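You operate a simulated robot arm through the tools that you are given. There is no shell and no other tool. Be economical: measure what you need, move in short steps, check, and stop when the job is done.

You are at the controls of a simulated two-armed robot. One attempt, no reset.

## Task
Hold the round tub on the middle of the steel counter steady with one hand and put the cream block that says "good" from the top of the sieve bench in it with the other.

The check looks at the end state, three seconds after you hand in, the way a careful person would. Anything else that was tipped, shoved, dropped, spilled or broken makes it a failure.

## Robot
Two 7-joint arms with two-finger parallel grippers on one trunk, on a base that drives. Base frame: it is fixed to the floor where the robot stands at the start and does not move with it; the origin is under the middle of the robot, x ahead of it, y to its left, z up; the surface under the hand at the start is at about z = 780. Lengths are in mm, angles in rad, forces in N, time in s.
The left shoulder is at the start at [116, 205, 1191], the right one opposite. Places, roughly: round tub [500, 3000, 1000]. Payload 3.43 kg a hand.
The tool frame of a hand sits at the grasp point between the pads (the TCP): z along the fingers, y along the line on which they close. The tips reach 34 mm beyond it. Largest opening 128 mm; finger width 24, thickness 12; the body of the gripper, 48 by 130 mm, starts 96 mm behind the TCP.
Orientation is that of the tool frame in the base frame, as [roll, pitch, yaw] about the fixed x, y, z axes, in that order (R = Rz(yaw) Ry(pitch) Rx(roll)). With the fingers straight down and closing along the base's y, the tool's x points along the base's -x, its y along +y and its z along -z.

## Interface
- The arms move only by the tool send_rows. It takes "left_plan", "right_plan" or both (then of equal length, played together; a hand with none holds still); each is a list of rows, each an object of numbers (a shift or turn left out is 0, a gripper value left out holds the last): "x", "y", "z": the shift along the tool's x, y, z in mm; "rx", "ry", "rz": the turn, a rotation vector about the tool's x, y, z in rad; "grip": the finger opening in mm, from 0 to 128. In form: [{"x": .., "y": .., "z": .., "rx": .., "ry": .., "rz": .., "grip": ..}, ...]. A call has 1 to 12 rows; each row shifts and turns the commanded pose from where the row before left it, along the tool's axes as they then stand. Each row takes 0.2 s and may step no farther than 50 mm and 0.15 rad from the row before; otherwise, or with a gripper value out of range, the whole call is refused. Where a pose cannot be reached the arm comes as near as it can. A force on the tool above 40 N (or 10 N above the force at the start of the call, whichever is more), or a blocked arm, ends the call early, and 0.2 s more pass. The fingers move at their own pace (about 153 mm/s each) and stop on an object; they squeeze with about 44 N. The grip force told is the motor's: it shows also when the fingers shut on nothing. Time passes only in rows, and 0.2 s behind the last, so rows that do not move let the fingers close. The reply holds the time, the measured pose of the TCP, the force on the tool along the base axes, the opening and the grip force, in the units named above and with some noise, with the torque about the TCP (base axes, N m) and any sound that the robot's microphone picked up.
- Cameras (640 x 400 px; columns grow to the right, rows downward): "scene" is now at [196.7, 70.7, 1398]; the picture's right is [0.41, -0.91, 0.02], its down [-0.64, -0.30, -0.70] and it looks along [0.65, 0.28, -0.71] (base axes); focal length 286 px, centre (320, 200). "left" rides on the left gripper at [76, 11, -160] in its tool frame; the picture's right is [-0.15, 0.99, 0.00], its down [-0.88, -0.13, -0.46] and it looks along [-0.45, -0.07, 0.89] (tool axes); focal length 234 px, centre (320, 200). "right" rides on the right gripper at [76, -11, -160] in its tool frame; the picture's right is [0.15, 0.99, 0.00], its down [-0.88, 0.13, -0.46] and it looks along [-0.45, 0.07, 0.89] (tool axes); focal length 234 px, centre (320, 200). There is no depth. A picture from a camera that has moved, and an enlarged one, comes with that camera's place and axes in the base frame and with its lens. The place of the scene camera against the robot may be out by one fixed shift of up to 18 mm in any direction.
- get_image(camera): a new picture of that camera. It takes no simulated time.
- lift_body(by): slides the trunk up (or, below 0, down) by that many mm; the arms and the scene camera ride with it, the base frame stays. It gives what a move gives, with no picture.
- steer(legs): drives the robot by 1 to 6 legs, each [ahead, left, turn to the left] in mm, mm and rad, along the robot's own axes; the way and the turn of a leg run together, so that a leg with both is an arc; at most 1500 mm and 3.142 rad a leg. The arms and the cameras ride along, it lands a little off, and it stops where it bumps. It gives what a move gives.
- head_to(pan, tilt): turns the head with the scene camera to pan (to the left, within 1.501 rad either way) and tilt (down, from -0.506 to 1.204), counted from straight ahead of the robot. It gives what a move gives.
- zoom(camera, box): a new picture of the part [left, top, right, bottom] of that camera's present view, enlarged. It takes no simulated time.
- job_done(): hands the job in; it is judged then, once.

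Work in short steps. Places have to be worked out from the pictures, the camera data and where the tool is seen: move nearer, look again, correct. Check each grasp and each placing, and mend what went wrong. You have 120 turns and 92 pictures in all, those below and enlarged ones among them. Open the grippers and draw the arms clear of the work before you hand the job in, unless the task says otherwise; then end with one line.

The tools are called as a command line: name --argument value ..., lists and objects as JSON in quotes. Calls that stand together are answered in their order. send_rows: Moves the arms, as the interface text tells. Its arguments: {"type":"object","properties":{"left_plan":{"type":"array","items":{"type":"object","properties":{"x":{"type":"number"},"y":{"type":"number"},"z":{"type":"number"},"rx":{"type":"number"},"ry":{"type":"number"},"rz":{"type":"number"},"grip":{"type":"number"}}}},"right_plan":{"type":"array","items":{"type":"object","properties":{"x":{"type":"number"},"y":{"type":"number"},"z":{"type":"number"},"rx":{"type":"number"},"ry":{"type":"number"},"rz":{"type":"number"},"grip":{"type":"number"}}}}},"required":[]} The other tools are called the same way: lift_body (by) slides the trunk up or down; steer (legs) drives the base; head_to (pan, tilt) turns the head that bears the scene camera; get_image (camera) takes a picture; zoom (camera, box) takes an enlarged picture of a part of a camera's view; job_done () hands the job in.

At the start:

```text
time_s: 0.0
left_eef_pos: [521.4, 409.2, 1062.6]
left_tool_rot: [-3.122, -0.006, -2.967]
left_ft_force: [1.4, -0.2, 0.6]
left_torque: [-0.02, 0.18, -0.01]
left_opening: 128.0
left_gripper_force: 0.2
right_eef_pos: [788.2, -45.5, 976.4]
right_tool_rot: [-3.129, -0.01, -2.95]
right_ft_force: [-0.9, 0.3, -0.3]
right_torque: [-0.04, -0.09, 0.05]
right_opening: 128.0
right_gripper_force: 0.1
trunk travel left (down, up): [-675.0, 265.0]
robot x, y, heading: [71.4, 10.3, 0.178]
head pan, tilt: [0.25, 0.78]
```

scene: 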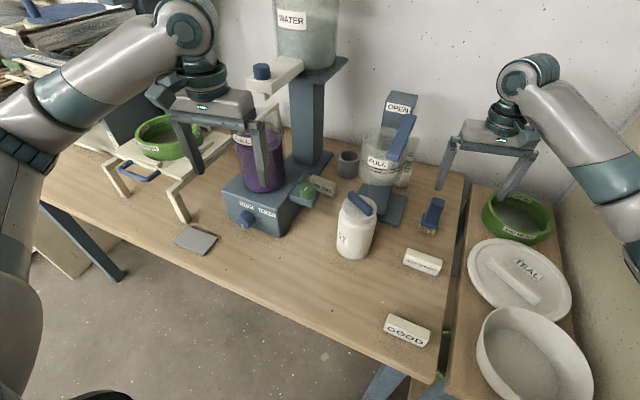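
right: 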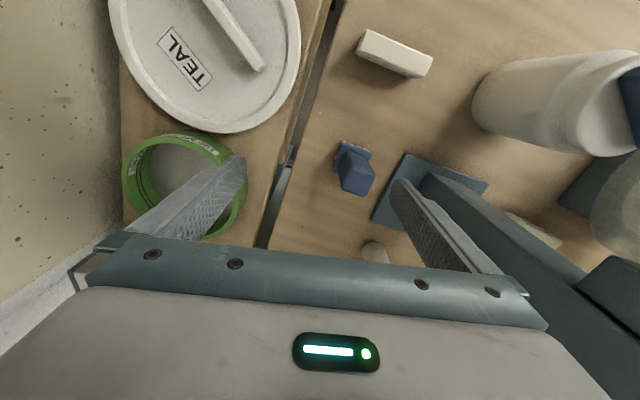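
left: 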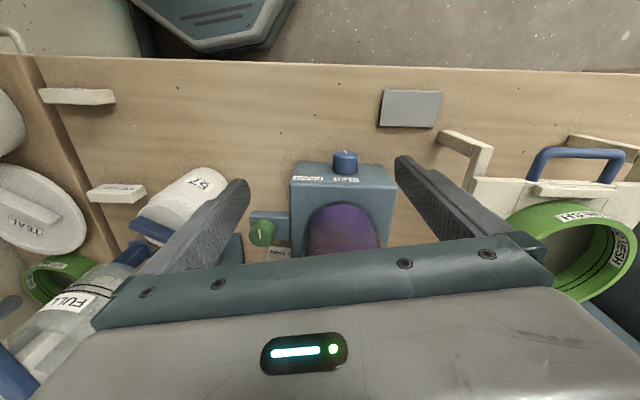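

The GOOD block seems to lie at about [485, -8, 790] near the front edge. I zoom in to read the blocks.

zoom --camera "scene" --box '[320, 230, 480, 370]'

zoom --camera "scene" --box '[80, 60, 420, 270]'

```text
2.86 times, centred on (400, 300) of scene
camera zoom: at [196.7, 70.7, 1398.0], right [0.41, -0.91, 0.02], down [-0.64, -0.3, -0.7], along [0.65, 0.28, -0.71], focal length 816 px, centre (91, -86)
```

zoom: 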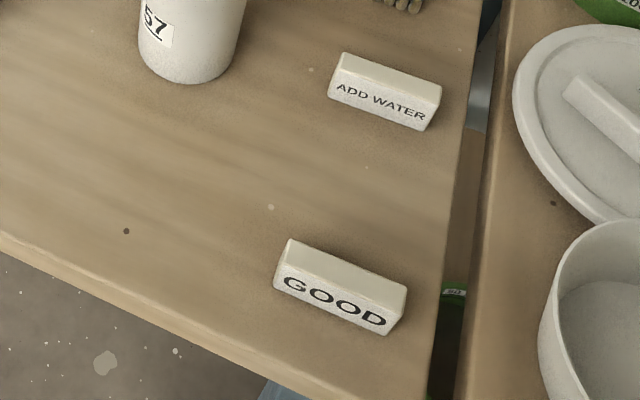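

```text
1.88 times, centred on (250, 165) of scene
camera zoom: at [196.7, 70.7, 1398.0], right [0.41, -0.91, 0.02], down [-0.64, -0.3, -0.7], along [0.65, 0.28, -0.71], focal length 538 px, centre (452, 266)
```

zoom: 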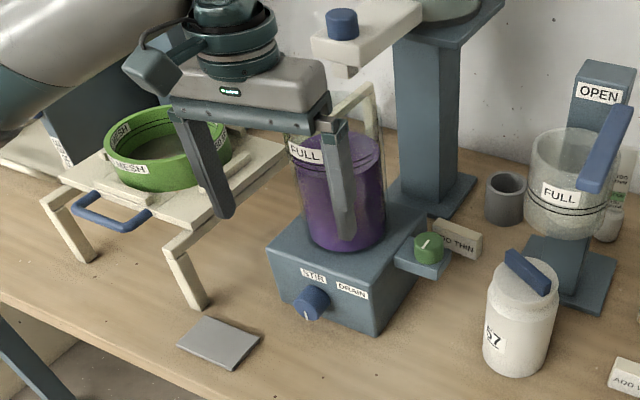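

The block is about 83 x 27 x 30 mm with its long side along y. The right hand goes straight up first, to clear the dispenser.

send_rows --right_plan '[{"z": -40}, {"z": -40}, {"z": -40}, {"z": -40}, {"z": -40}]'

steer --legs '[[-200, 0, 0]]'

get_image --camera "scene"

get_image --camera "right"

```text
time_s: 1.2
left_eef_pos: [522.9, 401.6, 1066.7]
left_tool_rot: [-3.135, -0.008, -2.964]
left_ft_force: [0.3, -0.3, 0.0]
left_torque: [0.01, 0.02, 0.01]
left_opening: 127.9
left_gripper_force: 0.0
right_eef_pos: [790.6, -47.5, 1172.7]
right_tool_rot: [-3.138, -0.012, -2.942]
right_ft_force: [0.1, -0.5, 0.5]
right_torque: [0.01, 0.04, 0.01]
right_opening: 128.1
right_gripper_force: 0.2
trunk travel left (down, up): [-675.0, 265.0]
robot x, y, heading: [73.0, 12.9, 0.179]
head pan, tilt: [0.25, 0.78]
```

```text
time_s: 2.8
left_eef_pos: [322.9, 393.1, 1061.7]
left_tool_rot: [-3.125, -0.009, -2.925]
left_ft_force: [1.4, 0.4, 0.0]
left_torque: [-0.02, 0.13, -0.04]
left_opening: 128.1
left_gripper_force: 0.1
right_eef_pos: [607.2, -41.7, 1171.4]
right_tool_rot: [-3.131, -0.015, -2.895]
right_ft_force: [-1.3, 0.8, -0.3]
right_torque: [-0.02, -0.05, 0.01]
right_opening: 128.1
right_gripper_force: 0.1
trunk travel left (down, up): [-675.0, 265.0]
robot x, y, heading: [-113.4, -24.6, 0.219]
head pan, tilt: [0.25, 0.78]
```

```text
86 pictures are left
camera scene: at [12.9, 41.1, 1397.3], right [0.45, -0.89, 0.01], down [-0.63, -0.33, -0.7], along [0.63, 0.31, -0.71], focal length 286 px, centre (320, 200)
```

scene: 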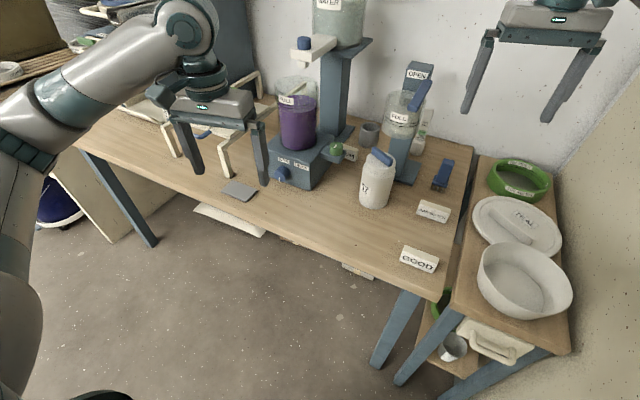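

```text
85 pictures are left
camera right: at [537.8, -67.9, 1331.4], right [-0.38, 0.92, -0.01], down [0.83, 0.35, 0.44], along [0.41, 0.16, -0.9], focal length 234 px, centre (320, 200)
```

right: 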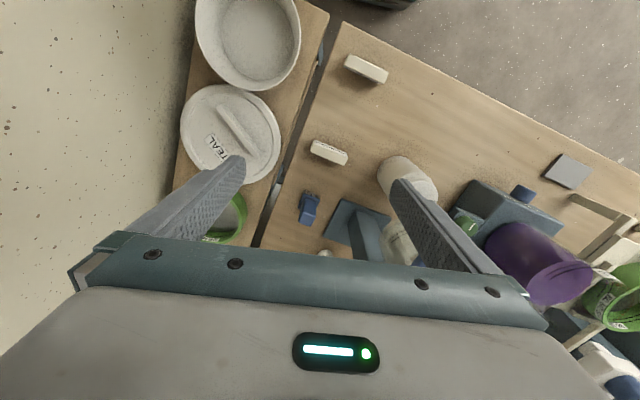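

From both cameras the block centre is near [478, -5], long side along y. The right hand goes over it, turns to close along x, and comes down partway.

send_rows --right_plan '[{"x": 29, "y": 17, "rz": -0.12}, {"x": 35, "y": 12, "rz": -0.12}, {"x": 35, "y": 8, "rz": -0.12}, {"x": 26, "y": 6, "rz": -0.12}, {"rz": -0.14}, {"rz": -0.14}, {"rz": -0.14}, {"rz": -0.14}, {"rz": -0.142}, {"rz": -0.142}, {"z": 40}, {"z": 40}]'

get_image --camera "right"

```text
time_s: 5.6
left_eef_pos: [303.4, 440.7, 1070.0]
left_tool_rot: [-3.129, 0.001, -2.82]
left_ft_force: [-0.3, -0.2, 0.1]
left_torque: [-0.03, -0.05, 0.0]
left_opening: 127.8
left_gripper_force: 0.0
right_eef_pos: [501.9, 20.1, 1100.2]
right_tool_rot: [-3.141, -0.008, -1.45]
right_ft_force: [-0.2, 0.2, -0.2]
right_torque: [-0.03, 0.01, 0.01]
right_opening: 128.3
right_gripper_force: 0.1
trunk travel left (down, up): [-675.0, 265.0]
robot x, y, heading: [-78.8, -9.1, 0.325]
head pan, tilt: [0.25, 0.78]
stopped in row 12 (right hand): the arm was blocked; the commanded pose is now the measured one
```

```text
84 pictures are left
camera right: at [521.0, -53.2, 1259.3], right [-0.96, -0.26, 0.0], down [-0.23, 0.86, 0.45], along [-0.12, 0.43, -0.89], focal length 234 px, centre (320, 200)
```

right: 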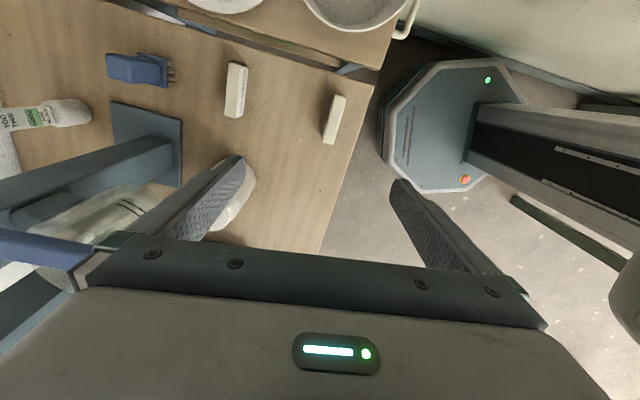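

The base has turned by itself and the arm reported blocked, so perhaps the elbow touches the wall on the right. I look that way.

head_to --pan -0.7 --tilt 0.5

get_image --camera "scene"

```text
time_s: 6.8
left_eef_pos: [306.9, 441.4, 1066.4]
left_tool_rot: [-3.125, 0.0, -2.823]
left_ft_force: [0.0, 0.3, 0.2]
left_torque: [0.0, -0.02, 0.04]
left_opening: 127.9
left_gripper_force: 0.2
right_eef_pos: [502.3, 19.5, 1098.9]
right_tool_rot: [3.14, -0.011, -1.456]
right_ft_force: [0.1, 0.0, 0.4]
right_torque: [-0.02, -0.03, 0.0]
right_opening: 127.9
right_gripper_force: 0.0
trunk travel left (down, up): [-675.0, 265.0]
robot x, y, heading: [-74.9, -13.5, 0.315]
head pan, tilt: [-0.7, 0.499]
```

```text
83 pictures are left
camera scene: at [45.7, -18.3, 1424.4], right [-0.37, -0.93, 0.01], down [-0.44, 0.16, -0.88], along [0.82, -0.33, -0.47], focal length 286 px, centre (320, 200)
```

scene: 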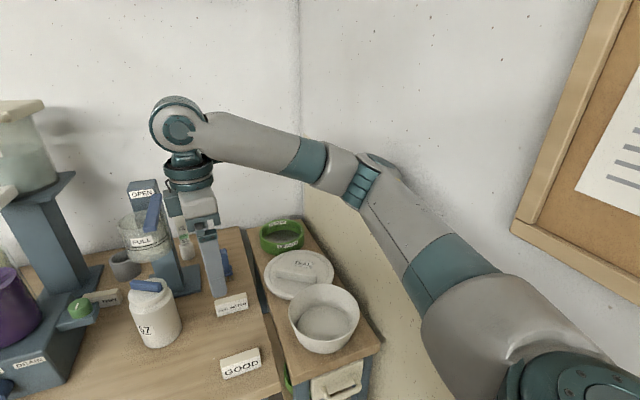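

The right elbow rests on the side wall. I drive 200 mm to the left so the arm has room, then aim for the block again.

steer --legs '[[0, 200, 0]]'

get_image --camera "scene"

get_image --camera "right"

```text
time_s: 8.4
left_eef_pos: [253.8, 616.0, 1072.7]
left_tool_rot: [3.139, 0.0, -2.83]
left_ft_force: [0.2, 0.1, -0.1]
left_torque: [0.02, -0.02, 0.04]
left_opening: 127.9
left_gripper_force: 0.0
right_eef_pos: [447.5, 190.1, 1098.0]
right_tool_rot: [3.136, 0.006, -1.468]
right_ft_force: [0.0, 0.8, 0.2]
right_torque: [0.01, -0.03, -0.03]
right_opening: 128.0
right_gripper_force: 0.0
trunk travel left (down, up): [-675.0, 265.0]
robot x, y, heading: [-136.2, 178.2, 0.319]
head pan, tilt: [-0.7, 0.499]
```

```text
82 pictures are left
camera scene: at [-8.5, 151.7, 1423.8], right [-0.38, -0.93, 0.0], down [-0.44, 0.18, -0.88], along [0.81, -0.33, -0.48], focal length 286 px, centre (320, 200)
```

scene: 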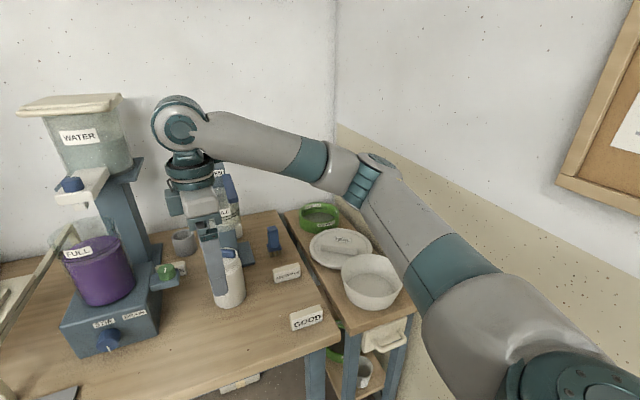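

```text
81 pictures are left
camera right: at [467.9, 113.7, 1254.4], right [-0.97, -0.25, 0.0], down [-0.22, 0.86, 0.46], along [-0.12, 0.45, -0.89], focal length 234 px, centre (320, 200)
```

right: 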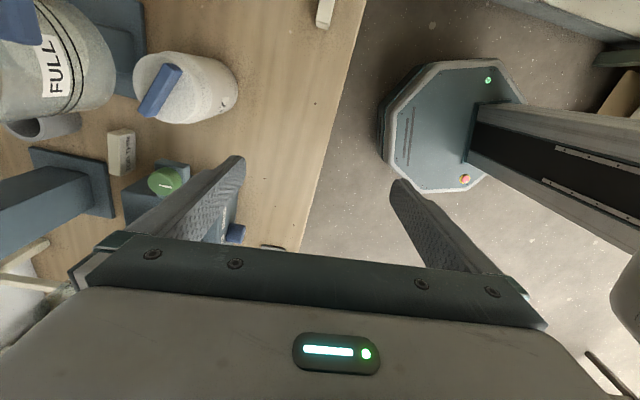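

Now there is room. I move the right hand toward [478, -5] and square it up, at the same height.

send_rows --right_plan '[{"x": 39, "y": -2}, {"x": 39, "y": -2}, {"x": 39, "y": -2}, {"x": 39, "y": -2}, {"x": 39, "y": -2}, {"rz": 0.1}]'

get_image --camera "right"

get_image --camera "scene"

```text
time_s: 9.8
left_eef_pos: [253.5, 617.6, 1071.7]
left_tool_rot: [-3.14, 0.0, -2.832]
left_ft_force: [0.6, 0.2, 0.2]
left_torque: [0.03, 0.01, -0.03]
left_opening: 128.2
left_gripper_force: 0.1
right_eef_pos: [476.9, -2.9, 1095.3]
right_tool_rot: [3.136, 0.003, -1.568]
right_ft_force: [-0.3, 0.6, 0.6]
right_torque: [-0.02, -0.03, -0.02]
right_opening: 127.9
right_gripper_force: 0.0
trunk travel left (down, up): [-675.0, 265.0]
robot x, y, heading: [-140.9, 180.5, 0.314]
head pan, tilt: [-0.7, 0.499]
```

```text
80 pictures are left
camera right: at [490.8, -79.3, 1254.1], right [-0.99, -0.15, 0.01], down [-0.13, 0.88, 0.46], along [-0.07, 0.45, -0.89], focal length 234 px, centre (320, 200)
```

right: 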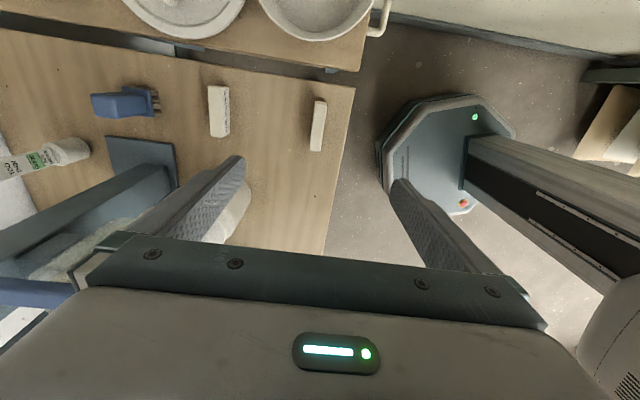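

```text
79 pictures are left
camera scene: at [-8.4, 153.7, 1423.8], right [-0.38, -0.93, 0.0], down [-0.44, 0.18, -0.88], along [0.81, -0.33, -0.48], focal length 286 px, centre (320, 200)
```

scene: 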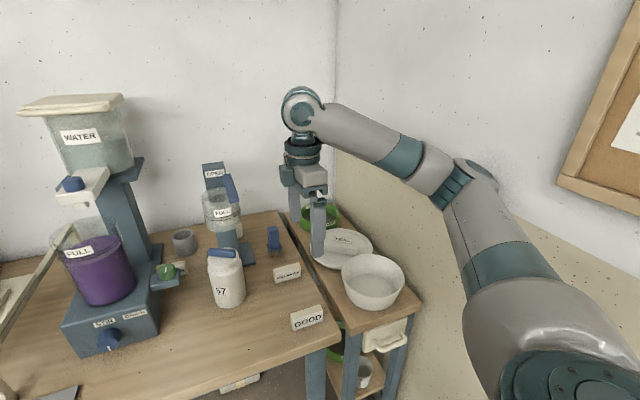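

The block now reads [482, -5], in line with the fingers. I narrow the fingers to 90 and come down to about z=900 before another look.

send_rows --right_plan '[{"z": 40, "y": -5, "grip": 90}, {"z": 40}, {"z": 40}, {"z": 40}, {"z": 35}]'

get_image --camera "right"

```text
time_s: 11.0
left_eef_pos: [253.2, 618.1, 1071.6]
left_tool_rot: [3.14, 0.0, -2.829]
left_ft_force: [-0.8, 0.2, 0.3]
left_torque: [-0.02, 0.0, 0.0]
left_opening: 127.9
left_gripper_force: 0.0
right_eef_pos: [480.4, -1.9, 902.0]
right_tool_rot: [3.135, 0.003, -1.57]
right_ft_force: [0.1, -0.2, 0.3]
right_torque: [-0.03, 0.03, 0.01]
right_opening: 90.0
right_gripper_force: 0.1
trunk travel left (down, up): [-675.0, 265.0]
robot x, y, heading: [-134.3, 182.6, 0.309]
head pan, tilt: [-0.7, 0.499]
```

```text
78 pictures are left
camera right: at [493.8, -78.7, 1059.3], right [-0.99, -0.15, 0.0], down [-0.13, 0.88, 0.46], along [-0.07, 0.45, -0.89], focal length 234 px, centre (320, 200)
```

right: 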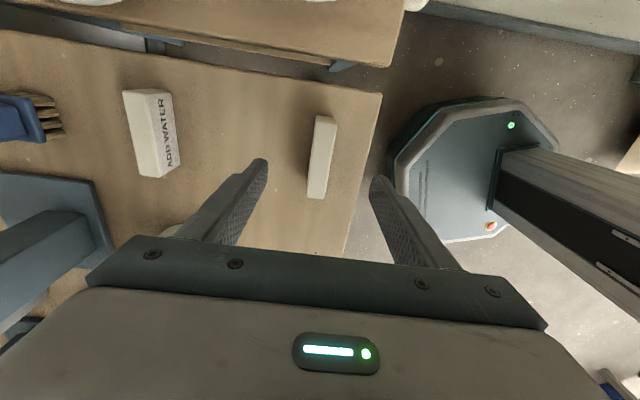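

Block centre reads [480, -5], between the fingers. I go down to z=822 and close.

send_rows --right_plan '[{"z": 30, "x": 3}, {"z": 30}, {"z": 20}, {}]'

get_image --camera "right"

```text
time_s: 12.0
left_eef_pos: [253.5, 615.6, 1073.1]
left_tool_rot: [-3.141, -0.001, -2.831]
left_ft_force: [-0.3, -0.9, 0.6]
left_torque: [0.0, -0.02, -0.02]
left_opening: 127.8
left_gripper_force: 0.0
right_eef_pos: [481.8, -7.3, 819.7]
right_tool_rot: [3.137, 0.003, -1.568]
right_ft_force: [-0.5, -0.1, -0.4]
right_torque: [0.02, -0.03, -0.01]
right_opening: 90.0
right_gripper_force: 0.1
trunk travel left (down, up): [-675.0, 265.0]
robot x, y, heading: [-135.8, 181.2, 0.314]
head pan, tilt: [-0.7, 0.499]
```

```text
77 pictures are left
camera right: at [493.6, -84.0, 977.7], right [-0.99, -0.15, 0.0], down [-0.13, 0.88, 0.46], along [-0.07, 0.45, -0.89], focal length 234 px, centre (320, 200)
```

right: 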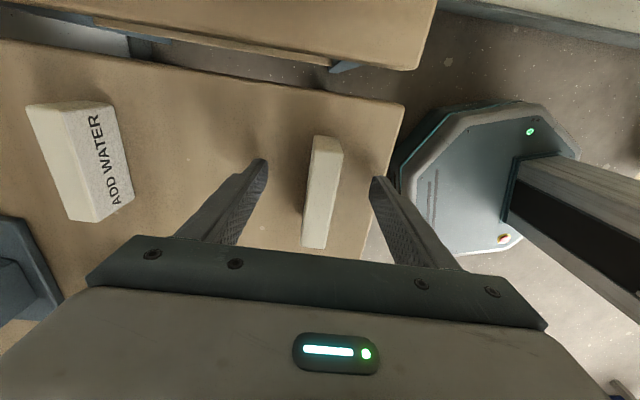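

The fingers straddle the middle of the block. I close and then check.

send_rows --right_plan '[{"grip": 60}, {"grip": 10}, {"grip": 10}, {"grip": 10}]'

get_image --camera "right"

```text
time_s: 13.0
left_eef_pos: [253.1, 616.0, 1073.0]
left_tool_rot: [3.141, -0.001, -2.83]
left_ft_force: [-0.3, 0.2, 0.2]
left_torque: [0.0, 0.02, 0.0]
left_opening: 128.2
left_gripper_force: 0.1
right_eef_pos: [480.5, -7.0, 820.3]
right_tool_rot: [3.138, 0.003, -1.57]
right_ft_force: [-0.3, -0.9, 0.5]
right_torque: [0.01, -0.02, -0.01]
right_opening: 20.8
right_gripper_force: 43.5
trunk travel left (down, up): [-675.0, 265.0]
robot x, y, heading: [-138.2, 175.3, 0.311]
head pan, tilt: [-0.7, 0.499]
```

```text
76 pictures are left
camera right: at [493.9, -83.6, 977.9], right [-0.99, -0.15, 0.0], down [-0.13, 0.88, 0.46], along [-0.07, 0.45, -0.89], focal length 234 px, centre (320, 200)
```

right: 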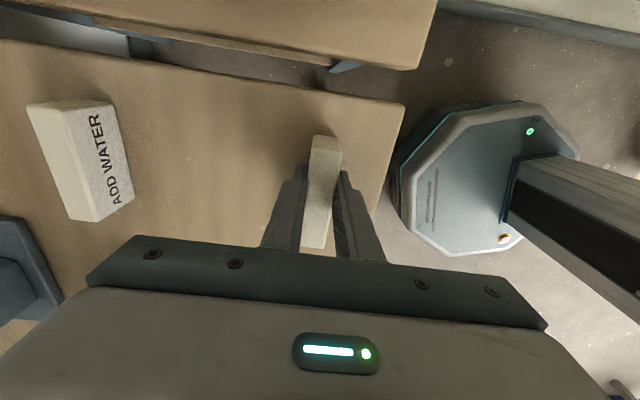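

The block is held (opening 20.8). I lift it clear and turn the head left to find the tub.

send_rows --right_plan '[{"z": -20}, {"z": -40}, {"z": -40}, {"z": -45}, {"z": -45}, {"z": -45}, {"z": -45}, {"x": -40}, {"x": -40}, {"x": -40}]'

head_to --pan 1.3 --tilt 0.35

get_image --camera "scene"

get_image --camera "right"

```text
time_s: 15.2
left_eef_pos: [253.4, 618.1, 1071.7]
left_tool_rot: [3.141, -0.003, -2.83]
left_ft_force: [0.9, 0.4, 1.0]
left_torque: [-0.03, 0.02, 0.0]
left_opening: 128.0
left_gripper_force: 0.0
right_eef_pos: [483.4, 117.4, 1099.8]
right_tool_rot: [3.136, 0.001, -1.571]
right_ft_force: [-0.2, -0.1, 0.0]
right_torque: [-0.05, -0.01, 0.01]
right_opening: 20.7
right_gripper_force: 44.4
trunk travel left (down, up): [-675.0, 265.0]
robot x, y, heading: [-134.8, 178.8, 0.311]
head pan, tilt: [-0.7, 0.499]
```

```text
time_s: 17.2
left_eef_pos: [253.3, 616.0, 1072.0]
left_tool_rot: [3.14, 0.0, -2.83]
left_ft_force: [0.5, 1.9, -1.1]
left_torque: [-0.03, 0.01, 0.02]
left_opening: 128.0
left_gripper_force: 0.0
right_eef_pos: [482.7, 116.2, 1101.6]
right_tool_rot: [3.136, 0.003, -1.57]
right_ft_force: [-0.3, 0.9, -0.7]
right_torque: [0.01, -0.01, -0.03]
right_opening: 20.7
right_gripper_force: 44.2
trunk travel left (down, up): [-675.0, 265.0]
robot x, y, heading: [-136.9, 179.3, 0.31]
head pan, tilt: [1.3, 0.351]
```

```text
75 pictures are left
camera scene: at [-96.7, 280.1, 1437.5], right [1.0, 0.04, 0.0], down [0.01, -0.34, -0.94], along [-0.04, 0.94, -0.34], focal length 286 px, centre (320, 200)
```

scene: 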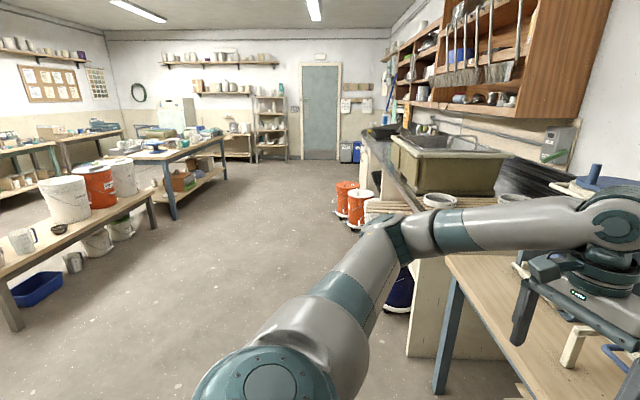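

```text
74 pictures are left
camera right: at [496.0, 38.6, 1257.8], right [-0.99, -0.15, 0.0], down [-0.13, 0.88, 0.46], along [-0.07, 0.45, -0.89], focal length 234 px, centre (320, 200)
```

right: 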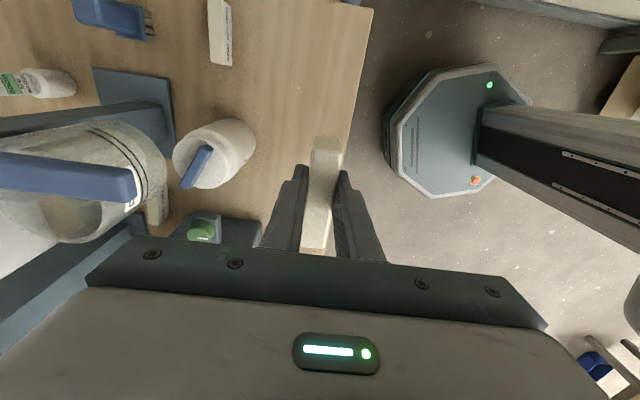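

The block is secure. I zoom in along the counter to see the route and the tub.

zoom --camera "scene" --box '[310, 90, 530, 260]'

```text
2.35 times, centred on (420, 175) of scene
camera zoom: at [-96.7, 280.1, 1437.5], right [1.0, 0.04, 0.0], down [0.01, -0.34, -0.94], along [-0.04, 0.94, -0.34], focal length 672 px, centre (85, 259)
```

zoom: 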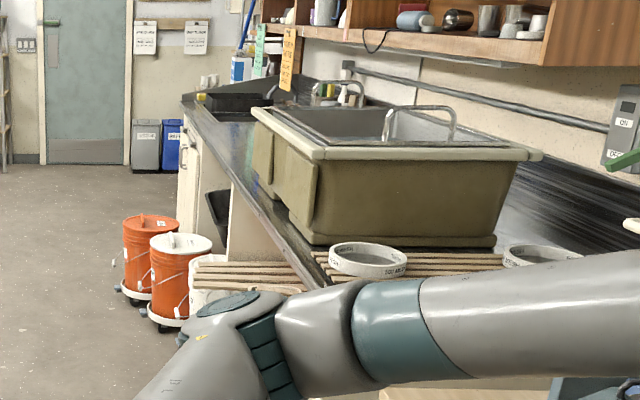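

Route: back off, slide left, square up to heading 0, then slide left again along the aisle at x≈-700, well clear of the counter and buckets.

steer --legs '[[-300, 0, 0], [0, 1000, 0], [0, 0, -0.31], [0, 1200, 0]]'

head_to --pan 0.4 --tilt 0.4

get_image --camera "scene"

```text
time_s: 20.4
left_eef_pos: [-72.2, 626.9, 1070.7]
left_tool_rot: [-3.14, -0.002, -2.816]
left_ft_force: [-0.3, 0.6, 0.0]
left_torque: [-0.1, -0.03, -0.01]
left_opening: 128.1
left_gripper_force: 0.0
right_eef_pos: [168.1, 130.4, 1101.0]
right_tool_rot: [3.139, 0.0, -1.555]
right_ft_force: [0.2, 0.7, -0.1]
right_torque: [-0.07, -0.05, 0.02]
right_opening: 20.7
right_gripper_force: 44.1
trunk travel left (down, up): [-675.0, 265.0]
robot x, y, heading: [-455.7, 180.9, 0.333]
head pan, tilt: [1.3, 0.351]
stopped in leg 2: the robot was blocked; the commanded pose is now the measured one
```

```text
time_s: 21.6
left_eef_pos: [-70.6, 624.1, 1072.4]
left_tool_rot: [3.141, -0.002, -2.816]
left_ft_force: [-0.2, -0.3, 0.5]
left_torque: [-0.01, -0.02, -0.03]
left_opening: 127.9
left_gripper_force: 0.0
right_eef_pos: [168.0, 127.2, 1100.2]
right_tool_rot: [3.136, 0.004, -1.553]
right_ft_force: [0.0, -0.4, -0.7]
right_torque: [-0.04, -0.02, 0.0]
right_opening: 20.6
right_gripper_force: 43.3
trunk travel left (down, up): [-675.0, 265.0]
robot x, y, heading: [-451.8, 176.8, 0.332]
head pan, tilt: [0.4, 0.4]
```

```text
72 pictures are left
camera scene: at [-339.9, 251.7, 1432.9], right [0.67, -0.74, 0.0], down [-0.29, -0.26, -0.92], along [0.69, 0.61, -0.39], focal length 286 px, centre (320, 200)
```

scene: 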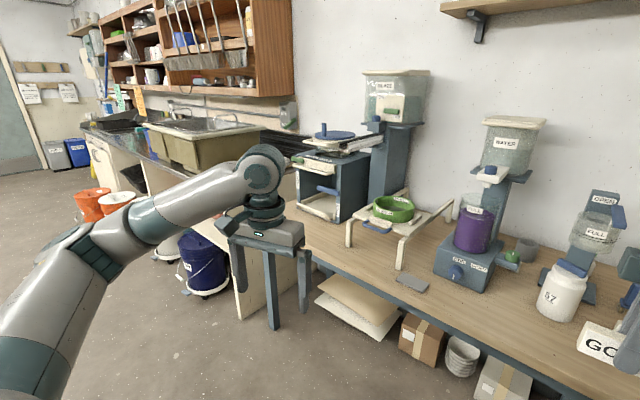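

Something blocks the move to the left; I look left and down.

head_to --pan 1.5 --tilt 0.9

get_image --camera "scene"

```text
time_s: 22.9
left_eef_pos: [-70.2, 623.7, 1072.7]
left_tool_rot: [-3.14, -0.001, -2.814]
left_ft_force: [0.7, 0.4, -0.3]
left_torque: [0.01, -0.01, -0.03]
left_opening: 128.2
left_gripper_force: 0.1
right_eef_pos: [168.3, 126.8, 1099.9]
right_tool_rot: [3.138, 0.004, -1.555]
right_ft_force: [-0.8, 0.4, 0.5]
right_torque: [-0.02, 0.01, 0.0]
right_opening: 20.6
right_gripper_force: 44.4
trunk travel left (down, up): [-675.0, 265.0]
robot x, y, heading: [-454.9, 181.7, 0.327]
head pan, tilt: [1.499, 0.901]
```

```text
71 pictures are left
camera scene: at [-428.2, 262.6, 1390.0], right [0.97, 0.25, 0.0], down [0.2, -0.76, -0.62], along [-0.16, 0.6, -0.78], focal length 286 px, centre (320, 200)
```

scene: 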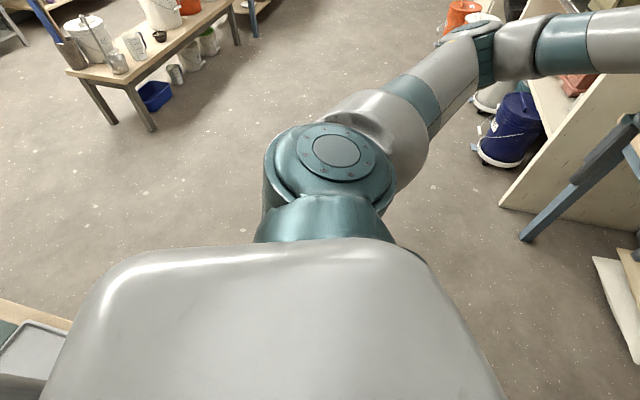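

A table sits behind the robot (front edge hidden by its body), so sliding left-and-back hit it. I move a bit ahead first, then slide straight along +y, then square up.

steer --legs '[[80, 0, 0], [324, 946, 0], [-100, 0, -0.33]]'

head_to --pan 0.7 --tilt 0.5

get_image --camera "scene"

```text
time_s: 29.8
left_eef_pos: [31.2, 1487.0, 1070.4]
left_tool_rot: [-3.141, 0.0, -3.139]
left_ft_force: [0.0, -0.4, 0.0]
left_torque: [-0.01, 0.0, 0.01]
left_opening: 128.0
left_gripper_force: 0.1
right_eef_pos: [98.5, 939.7, 1099.3]
right_tool_rot: [3.137, 0.004, -1.878]
right_ft_force: [0.1, 0.1, -0.3]
right_torque: [-0.03, -0.04, 0.0]
right_opening: 21.1
right_gripper_force: 43.7
trunk travel left (down, up): [-675.0, 265.0]
robot x, y, heading: [-473.6, 1186.0, -0.003]
head pan, tilt: [1.499, 0.901]
```

```text
time_s: 31.0
left_eef_pos: [30.8, 1487.4, 1072.4]
left_tool_rot: [3.141, -0.001, -3.141]
left_ft_force: [0.1, 0.2, -0.1]
left_torque: [0.03, 0.0, -0.04]
left_opening: 128.2
left_gripper_force: 0.1
right_eef_pos: [98.5, 941.3, 1100.3]
right_tool_rot: [3.136, 0.004, -1.878]
right_ft_force: [-0.3, 0.5, -0.2]
right_torque: [0.0, 0.01, 0.01]
right_opening: 21.1
right_gripper_force: 44.1
trunk travel left (down, up): [-675.0, 265.0]
robot x, y, heading: [-474.8, 1188.3, -0.001]
head pan, tilt: [0.7, 0.499]
```

```text
70 pictures are left
camera scene: at [-357.9, 1241.0, 1423.8], right [0.65, -0.76, 0.0], down [-0.36, -0.31, -0.88], along [0.67, 0.57, -0.48], focal length 286 px, centre (320, 200)
```

scene: 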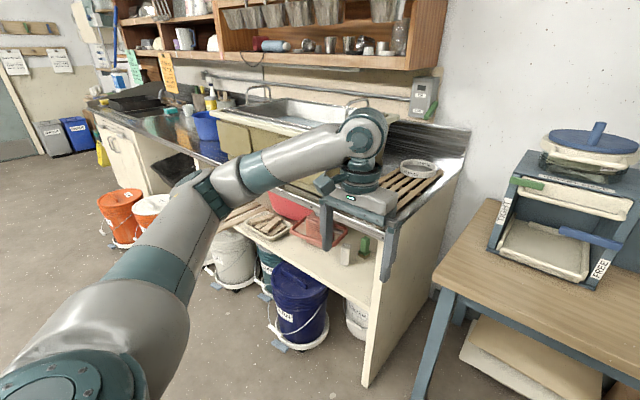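

The aisle is clear. I slide left another 1400 mm and look at the counter.

steer --legs '[[0, 1400, 0]]'

head_to --pan 0.4 --tilt 0.4

get_image --camera "scene"

```text
time_s: 37.9
left_eef_pos: [10.9, 2874.9, 1071.8]
left_tool_rot: [3.141, 0.0, -3.127]
left_ft_force: [0.6, -0.2, 0.2]
left_torque: [-0.01, 0.0, 0.03]
left_opening: 128.1
left_gripper_force: 0.1
right_eef_pos: [85.8, 2328.1, 1100.8]
right_tool_rot: [3.137, 0.004, -1.863]
right_ft_force: [-0.3, -0.9, -1.7]
right_torque: [-0.01, -0.03, 0.0]
right_opening: 21.0
right_gripper_force: 44.3
trunk travel left (down, up): [-675.0, 265.0]
robot x, y, heading: [-493.2, 2571.5, 0.016]
head pan, tilt: [0.7, 0.499]
```

```text
time_s: 38.6
left_eef_pos: [9.5, 2874.5, 1073.2]
left_tool_rot: [-3.141, 0.0, -3.126]
left_ft_force: [0.2, 0.7, 0.0]
left_torque: [-0.01, 0.02, -0.02]
left_opening: 127.9
left_gripper_force: 0.1
right_eef_pos: [85.9, 2327.7, 1101.2]
right_tool_rot: [3.138, 0.004, -1.864]
right_ft_force: [-0.4, -0.9, 0.0]
right_torque: [0.01, -0.02, -0.02]
right_opening: 20.9
right_gripper_force: 43.8
trunk travel left (down, up): [-675.0, 265.0]
robot x, y, heading: [-491.4, 2568.4, 0.02]
head pan, tilt: [0.4, 0.4]
```

```text
69 pictures are left
camera scene: at [-358.3, 2600.8, 1432.9], right [0.41, -0.91, 0.0], down [-0.36, -0.16, -0.92], along [0.84, 0.37, -0.39], focal length 286 px, centre (320, 200)
```

scene: 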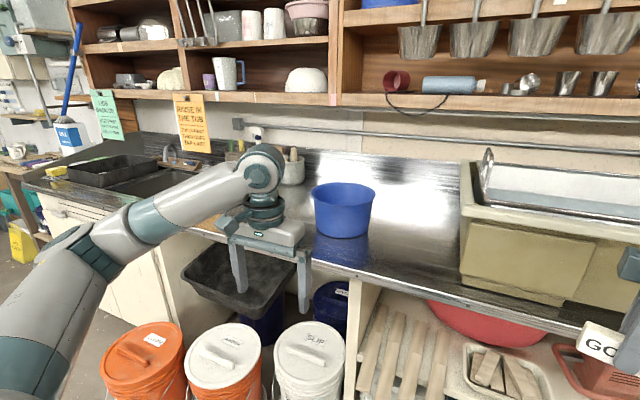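

The round blue tub is on the steel counter around [500-590, 2900-2930]. I slide further left, raise the trunk 150, and take a second view for triangulation.

steer --legs '[[0, 380, -0.02]]'

lift_body --by 150

head_to --pan 0.0 --tilt 0.5

get_image --camera "scene"

```text
time_s: 41.0
left_eef_pos: [19.2, 3234.8, 1072.9]
left_tool_rot: [-3.141, 0.001, 3.126]
left_ft_force: [0.1, 0.2, -0.5]
left_torque: [-0.04, -0.02, -0.01]
left_opening: 127.7
left_gripper_force: 0.0
right_eef_pos: [76.3, 2686.4, 1099.9]
right_tool_rot: [3.138, 0.004, -1.895]
right_ft_force: [-1.0, 0.6, -1.0]
right_torque: [0.0, 0.0, 0.01]
right_opening: 21.1
right_gripper_force: 43.8
trunk travel left (down, up): [-675.0, 265.0]
robot x, y, heading: [-491.3, 2945.2, -0.013]
head pan, tilt: [0.4, 0.4]
```

```text
time_s: 42.8
left_eef_pos: [19.3, 3234.5, 1222.5]
left_tool_rot: [-3.141, 0.0, 3.125]
left_ft_force: [0.9, -0.1, 0.8]
left_torque: [0.01, 0.02, 0.01]
left_opening: 128.2
left_gripper_force: 0.1
right_eef_pos: [77.1, 2685.8, 1249.7]
right_tool_rot: [3.136, 0.003, -1.898]
right_ft_force: [-0.7, 0.2, -0.9]
right_torque: [0.02, 0.02, -0.01]
right_opening: 20.6
right_gripper_force: 44.2
trunk travel left (down, up): [-825.0, 115.0]
robot x, y, heading: [-491.3, 2945.4, -0.013]
head pan, tilt: [0.4, 0.4]
```

```text
time_s: 43.7
left_eef_pos: [18.8, 3234.8, 1222.2]
left_tool_rot: [3.141, 0.0, 3.127]
left_ft_force: [0.1, -0.3, 0.2]
left_torque: [0.02, 0.03, 0.01]
left_opening: 127.8
left_gripper_force: 0.0
right_eef_pos: [77.2, 2685.8, 1249.8]
right_tool_rot: [3.136, 0.002, -1.895]
right_ft_force: [0.1, -1.1, -1.0]
right_torque: [0.02, 0.05, 0.01]
right_opening: 20.8
right_gripper_force: 43.9
trunk travel left (down, up): [-825.0, 115.0]
robot x, y, heading: [-492.4, 2946.6, -0.015]
head pan, tilt: [0.0, 0.499]
```

```text
68 pictures are left
camera scene: at [-353.1, 2936.5, 1573.8], right [-0.01, -1.0, 0.0], down [-0.48, 0.01, -0.88], along [0.88, -0.01, -0.48], focal length 286 px, centre (320, 200)
```

scene: 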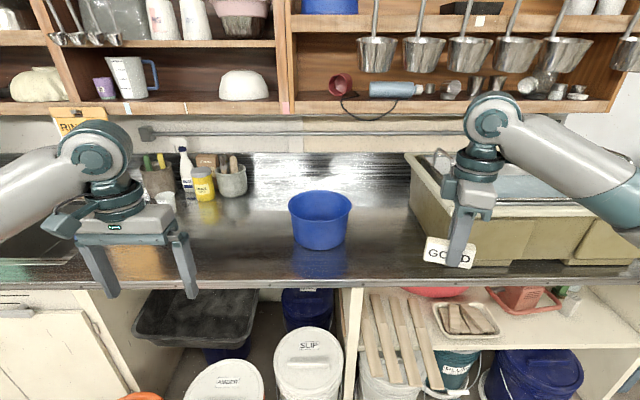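

Triangulation puts the tub's rim centre near [605, 2926, 1027], radius about 120, counter at about z=890. I drive forward 280 to bring both hands within reach.

steer --legs '[[280, 0, 0.015]]'

head_to --pan 0.0 --tilt 0.7

get_image --camera "scene"

```text
time_s: 45.6
left_eef_pos: [293.1, 3244.1, 1224.2]
left_tool_rot: [3.141, 0.002, -3.138]
left_ft_force: [-0.4, 0.6, 0.9]
left_torque: [0.01, -0.01, -0.02]
left_opening: 127.8
left_gripper_force: 0.0
right_eef_pos: [361.1, 2695.7, 1249.8]
right_tool_rot: [3.137, 0.003, -1.877]
right_ft_force: [-0.5, -0.2, -1.0]
right_torque: [0.01, -0.02, -0.01]
right_opening: 20.6
right_gripper_force: 43.6
trunk travel left (down, up): [-825.0, 115.0]
robot x, y, heading: [-211.3, 2946.3, 0.012]
head pan, tilt: [0.0, 0.499]
```

```text
time_s: 46.4
left_eef_pos: [295.8, 3244.4, 1222.7]
left_tool_rot: [-3.141, -0.001, -3.14]
left_ft_force: [0.4, 0.5, -0.8]
left_torque: [-0.03, 0.05, 0.01]
left_opening: 128.4
left_gripper_force: 0.0
right_eef_pos: [363.4, 2696.2, 1248.5]
right_tool_rot: [3.136, 0.002, -1.876]
right_ft_force: [0.2, 0.3, -0.7]
right_torque: [-0.01, -0.02, 0.01]
right_opening: 20.8
right_gripper_force: 43.9
trunk travel left (down, up): [-825.0, 115.0]
robot x, y, heading: [-209.4, 2946.9, 0.006]
head pan, tilt: [0.0, 0.7]
```

```text
67 pictures are left
camera scene: at [-76.4, 2938.5, 1556.0], right [0.01, -1.0, 0.0], down [-0.64, 0.0, -0.76], along [0.76, 0.01, -0.64], focal length 286 px, centre (320, 200)
```

scene: 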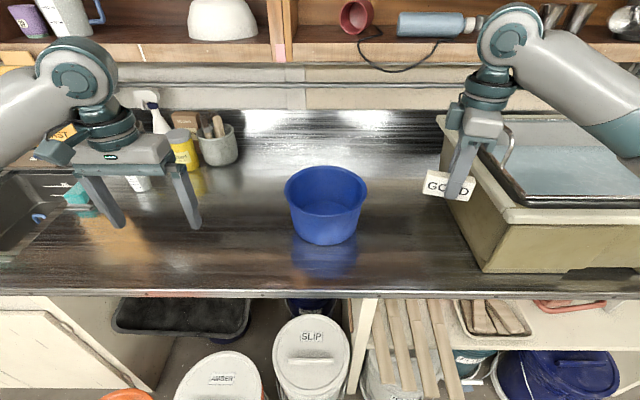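

Rim centre again reads about [602, 2929]. The left hand will pinch the tub's left rim wall; I move it to [500, 3044] at its safe height and look with its camera.

send_rows --left_plan '[{"x": -34, "y": -33}, {"x": -34, "y": -33}, {"x": -34, "y": -33}, {"x": -34, "y": -33}, {"x": -34, "y": -34}, {"x": -34, "y": -34, "grip": 70}, {}]'

get_image --camera "left"

get_image --camera "right"

```text
time_s: 48.0
left_eef_pos: [498.9, 3046.9, 1219.8]
left_tool_rot: [-3.141, 0.0, -3.138]
left_ft_force: [-0.4, -0.6, 0.3]
left_torque: [-0.01, -0.06, -0.01]
left_opening: 70.0
left_gripper_force: 0.1
right_eef_pos: [362.0, 2697.7, 1250.7]
right_tool_rot: [3.136, 0.002, -1.876]
right_ft_force: [-0.7, 0.3, -0.6]
right_torque: [-0.03, 0.0, 0.03]
right_opening: 20.8
right_gripper_force: 44.2
trunk travel left (down, up): [-825.0, 115.0]
robot x, y, heading: [-209.9, 2947.1, 0.01]
head pan, tilt: [0.0, 0.7]
```

```text
66 pictures are left
camera left: at [423.1, 3056.7, 1379.9], right [0.14, 0.99, 0.0], down [0.88, -0.13, 0.46], along [0.45, -0.06, -0.89], focal length 234 px, centre (320, 200)
```

left: 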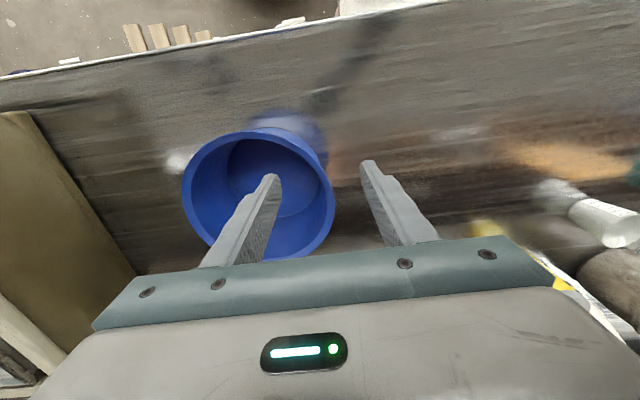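

```text
65 pictures are left
camera right: at [352.5, 2621.0, 1408.4], right [-0.99, 0.16, 0.0], down [0.14, 0.88, 0.46], along [0.07, 0.45, -0.89], focal length 234 px, centre (320, 200)
```

right: 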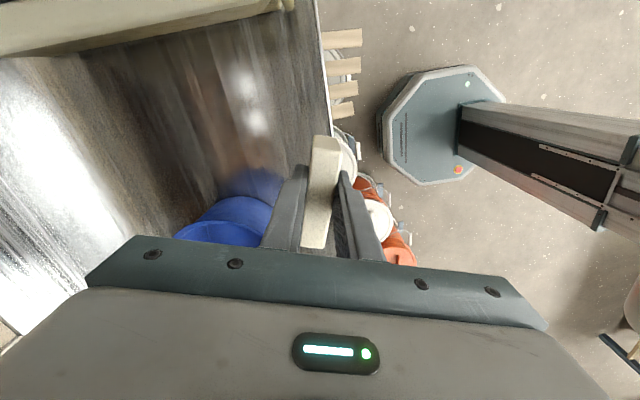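

From the left camera the tub's left outer edge is at y≈3058 and the centre at about [578, 2931]. I move the left hand above the rim wall [578, 3050] and come down to z=1120.

send_rows --left_plan '[{"x": -40, "y": 2}, {"x": -39, "y": 2}, {"z": 35}, {"z": 35}, {"z": 30}, {}]'

get_image --camera "left"

get_image --camera "scene"

```text
time_s: 49.4
left_eef_pos: [580.3, 3050.2, 1122.8]
left_tool_rot: [-3.141, -0.001, -3.139]
left_ft_force: [-0.3, 0.0, -0.4]
left_torque: [0.0, -0.03, 0.0]
left_opening: 70.1
left_gripper_force: 0.0
right_eef_pos: [363.1, 2697.1, 1249.4]
right_tool_rot: [3.136, 0.004, -1.877]
right_ft_force: [0.2, -0.3, -0.3]
right_torque: [-0.02, 0.0, -0.03]
right_opening: 20.6
right_gripper_force: 43.6
trunk travel left (down, up): [-825.0, 115.0]
robot x, y, heading: [-205.5, 2948.0, 0.006]
head pan, tilt: [0.0, 0.7]
```

```text
64 pictures are left
camera left: at [504.4, 3060.4, 1282.8], right [0.14, 0.99, 0.0], down [0.88, -0.13, 0.46], along [0.45, -0.06, -0.89], focal length 234 px, centre (320, 200)
```

left: 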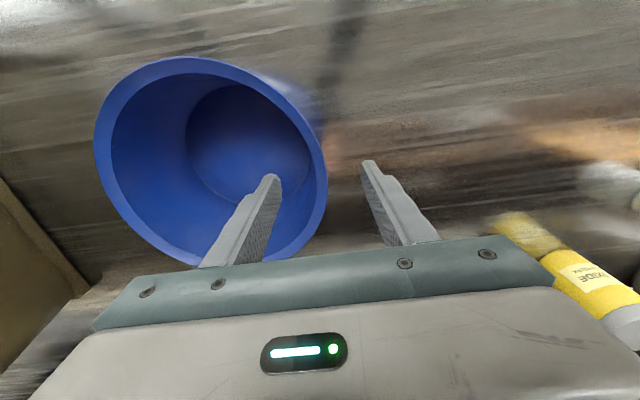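

```text
63 pictures are left
camera scene: at [-77.7, 2938.9, 1556.1], right [0.01, -1.0, 0.0], down [-0.64, 0.0, -0.76], along [0.76, 0.01, -0.64], focal length 286 px, centre (320, 200)
```

scene: 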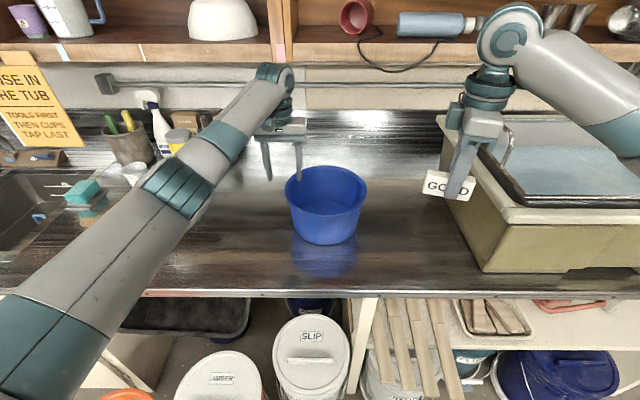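

The rim wall sits between the fingertips; rim z is about 1030-1045. I lower the left hand until the tips straddle the wall by about 25 mm.

send_rows --left_plan '[{"x": -8, "y": 2, "z": 25}, {"z": 25}, {"z": 25}, {}]'

get_image --camera "left"

zoom --camera "scene" --box '[220, 100, 400, 260]'

```text
time_s: 50.4
left_eef_pos: [586.3, 3050.1, 1047.0]
left_tool_rot: [-3.141, 0.0, -3.137]
left_ft_force: [0.7, -0.6, 0.4]
left_torque: [0.01, 0.01, 0.01]
left_opening: 70.0
left_gripper_force: 0.1
right_eef_pos: [364.0, 2696.4, 1250.8]
right_tool_rot: [3.136, 0.003, -1.876]
right_ft_force: [-0.7, -0.1, 0.0]
right_torque: [0.01, 0.01, 0.04]
right_opening: 20.8
right_gripper_force: 43.7
trunk travel left (down, up): [-825.0, 115.0]
robot x, y, heading: [-211.1, 2943.5, 0.006]
head pan, tilt: [0.0, 0.7]
```

```text
62 pictures are left
camera left: at [510.8, 3059.5, 1207.6], right [0.14, 0.99, 0.0], down [0.88, -0.13, 0.46], along [0.45, -0.06, -0.89], focal length 234 px, centre (320, 200)
```

left: 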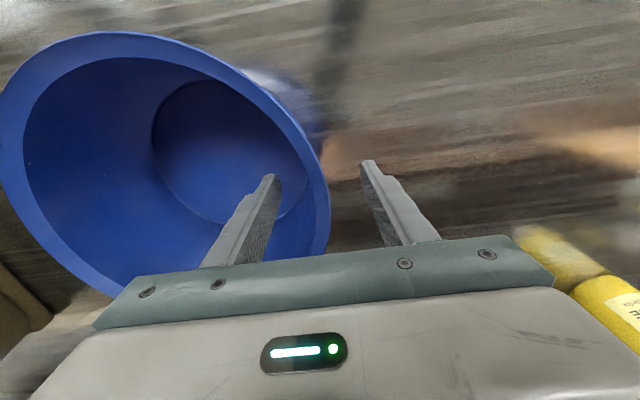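

```text
2.50 times, centred on (310, 180) of scene
camera zoom: at [-77.2, 2938.0, 1556.1], right [0.01, -1.0, 0.0], down [-0.64, 0.0, -0.76], along [0.76, 0.01, -0.64], focal length 714 px, centre (345, 250)
```

zoom: 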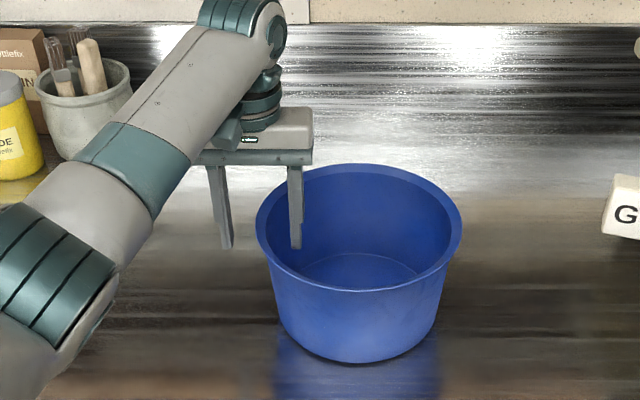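

Rim z fits best at about 1025, so the tips barely overlap yet. I lower 25 mm more and close gently onto the wall.

send_rows --left_plan '[{"z": 13}, {"z": 12}, {"grip": 40}, {}]'

get_image --camera "left"

```text
time_s: 51.4
left_eef_pos: [586.5, 3052.1, 1022.9]
left_tool_rot: [-3.141, 0.002, -3.138]
left_ft_force: [-0.5, -0.3, 1.0]
left_torque: [-0.04, 0.04, -0.02]
left_opening: 40.0
left_gripper_force: 0.0
right_eef_pos: [364.3, 2696.9, 1249.9]
right_tool_rot: [3.137, 0.003, -1.877]
right_ft_force: [0.2, -0.7, -0.5]
right_torque: [0.01, -0.01, -0.01]
right_opening: 21.0
right_gripper_force: 44.1
trunk travel left (down, up): [-825.0, 115.0]
robot x, y, heading: [-209.7, 2947.0, 0.009]
head pan, tilt: [0.0, 0.7]
```

```text
60 pictures are left
camera left: at [510.6, 3060.6, 1182.2], right [0.14, 0.99, 0.0], down [0.88, -0.13, 0.46], along [0.45, -0.06, -0.89], focal length 234 px, centre (320, 200)
```

left: 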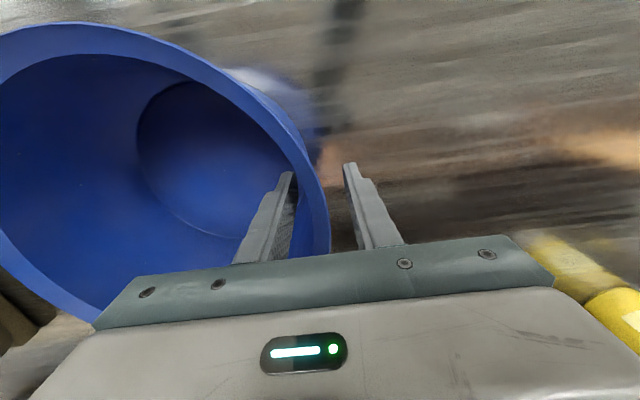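

The rim wall is squarely between the fingers. I close on it to hold the tub.

send_rows --left_plan '[{"grip": 25}, {"grip": 12}, {"grip": 2}, {"grip": 0}, {}]'

get_image --camera "left"

zoom --camera "scene" --box '[220, 100, 400, 260]'

```text
time_s: 52.6
left_eef_pos: [585.5, 3049.7, 1023.2]
left_tool_rot: [3.141, 0.003, -3.139]
left_ft_force: [4.2, -4.1, 9.2]
left_torque: [-3.05, -0.42, 0.78]
left_opening: 16.5
left_gripper_force: 43.8
right_eef_pos: [362.7, 2696.4, 1250.4]
right_tool_rot: [3.136, 0.003, -1.875]
right_ft_force: [-0.4, 0.1, -0.8]
right_torque: [-0.01, -0.03, 0.02]
right_opening: 20.7
right_gripper_force: 44.2
trunk travel left (down, up): [-825.0, 115.0]
robot x, y, heading: [-210.3, 2945.7, 0.009]
head pan, tilt: [0.0, 0.7]
```

```text
59 pictures are left
camera left: at [509.9, 3060.1, 1183.3], right [0.14, 0.99, 0.0], down [0.88, -0.13, 0.46], along [0.45, -0.07, -0.89], focal length 234 px, centre (320, 200)
```

left: 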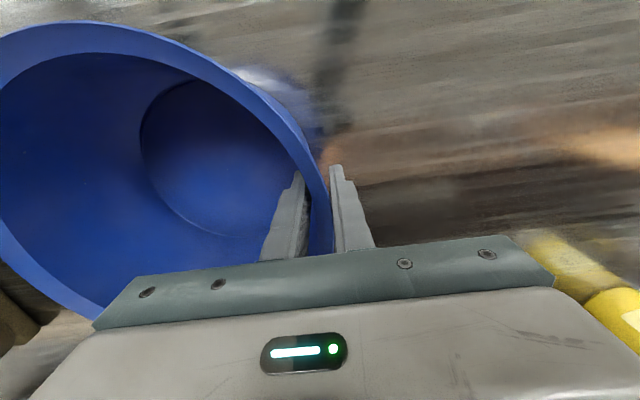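

```text
2.50 times, centred on (310, 180) of scene
camera zoom: at [-78.2, 2938.0, 1556.2], right [0.01, -1.0, 0.0], down [-0.64, 0.0, -0.77], along [0.77, 0.01, -0.64], focal length 714 px, centre (345, 250)
```

zoom: 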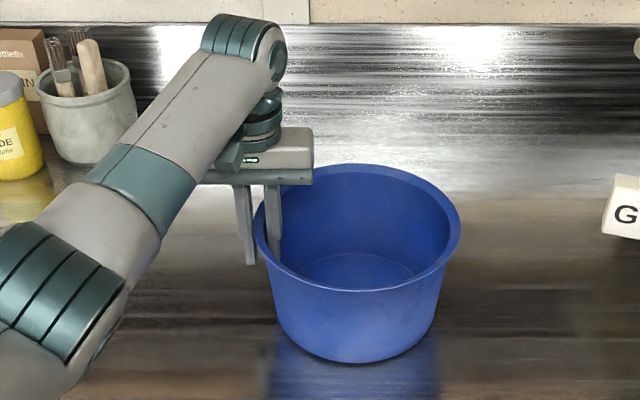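

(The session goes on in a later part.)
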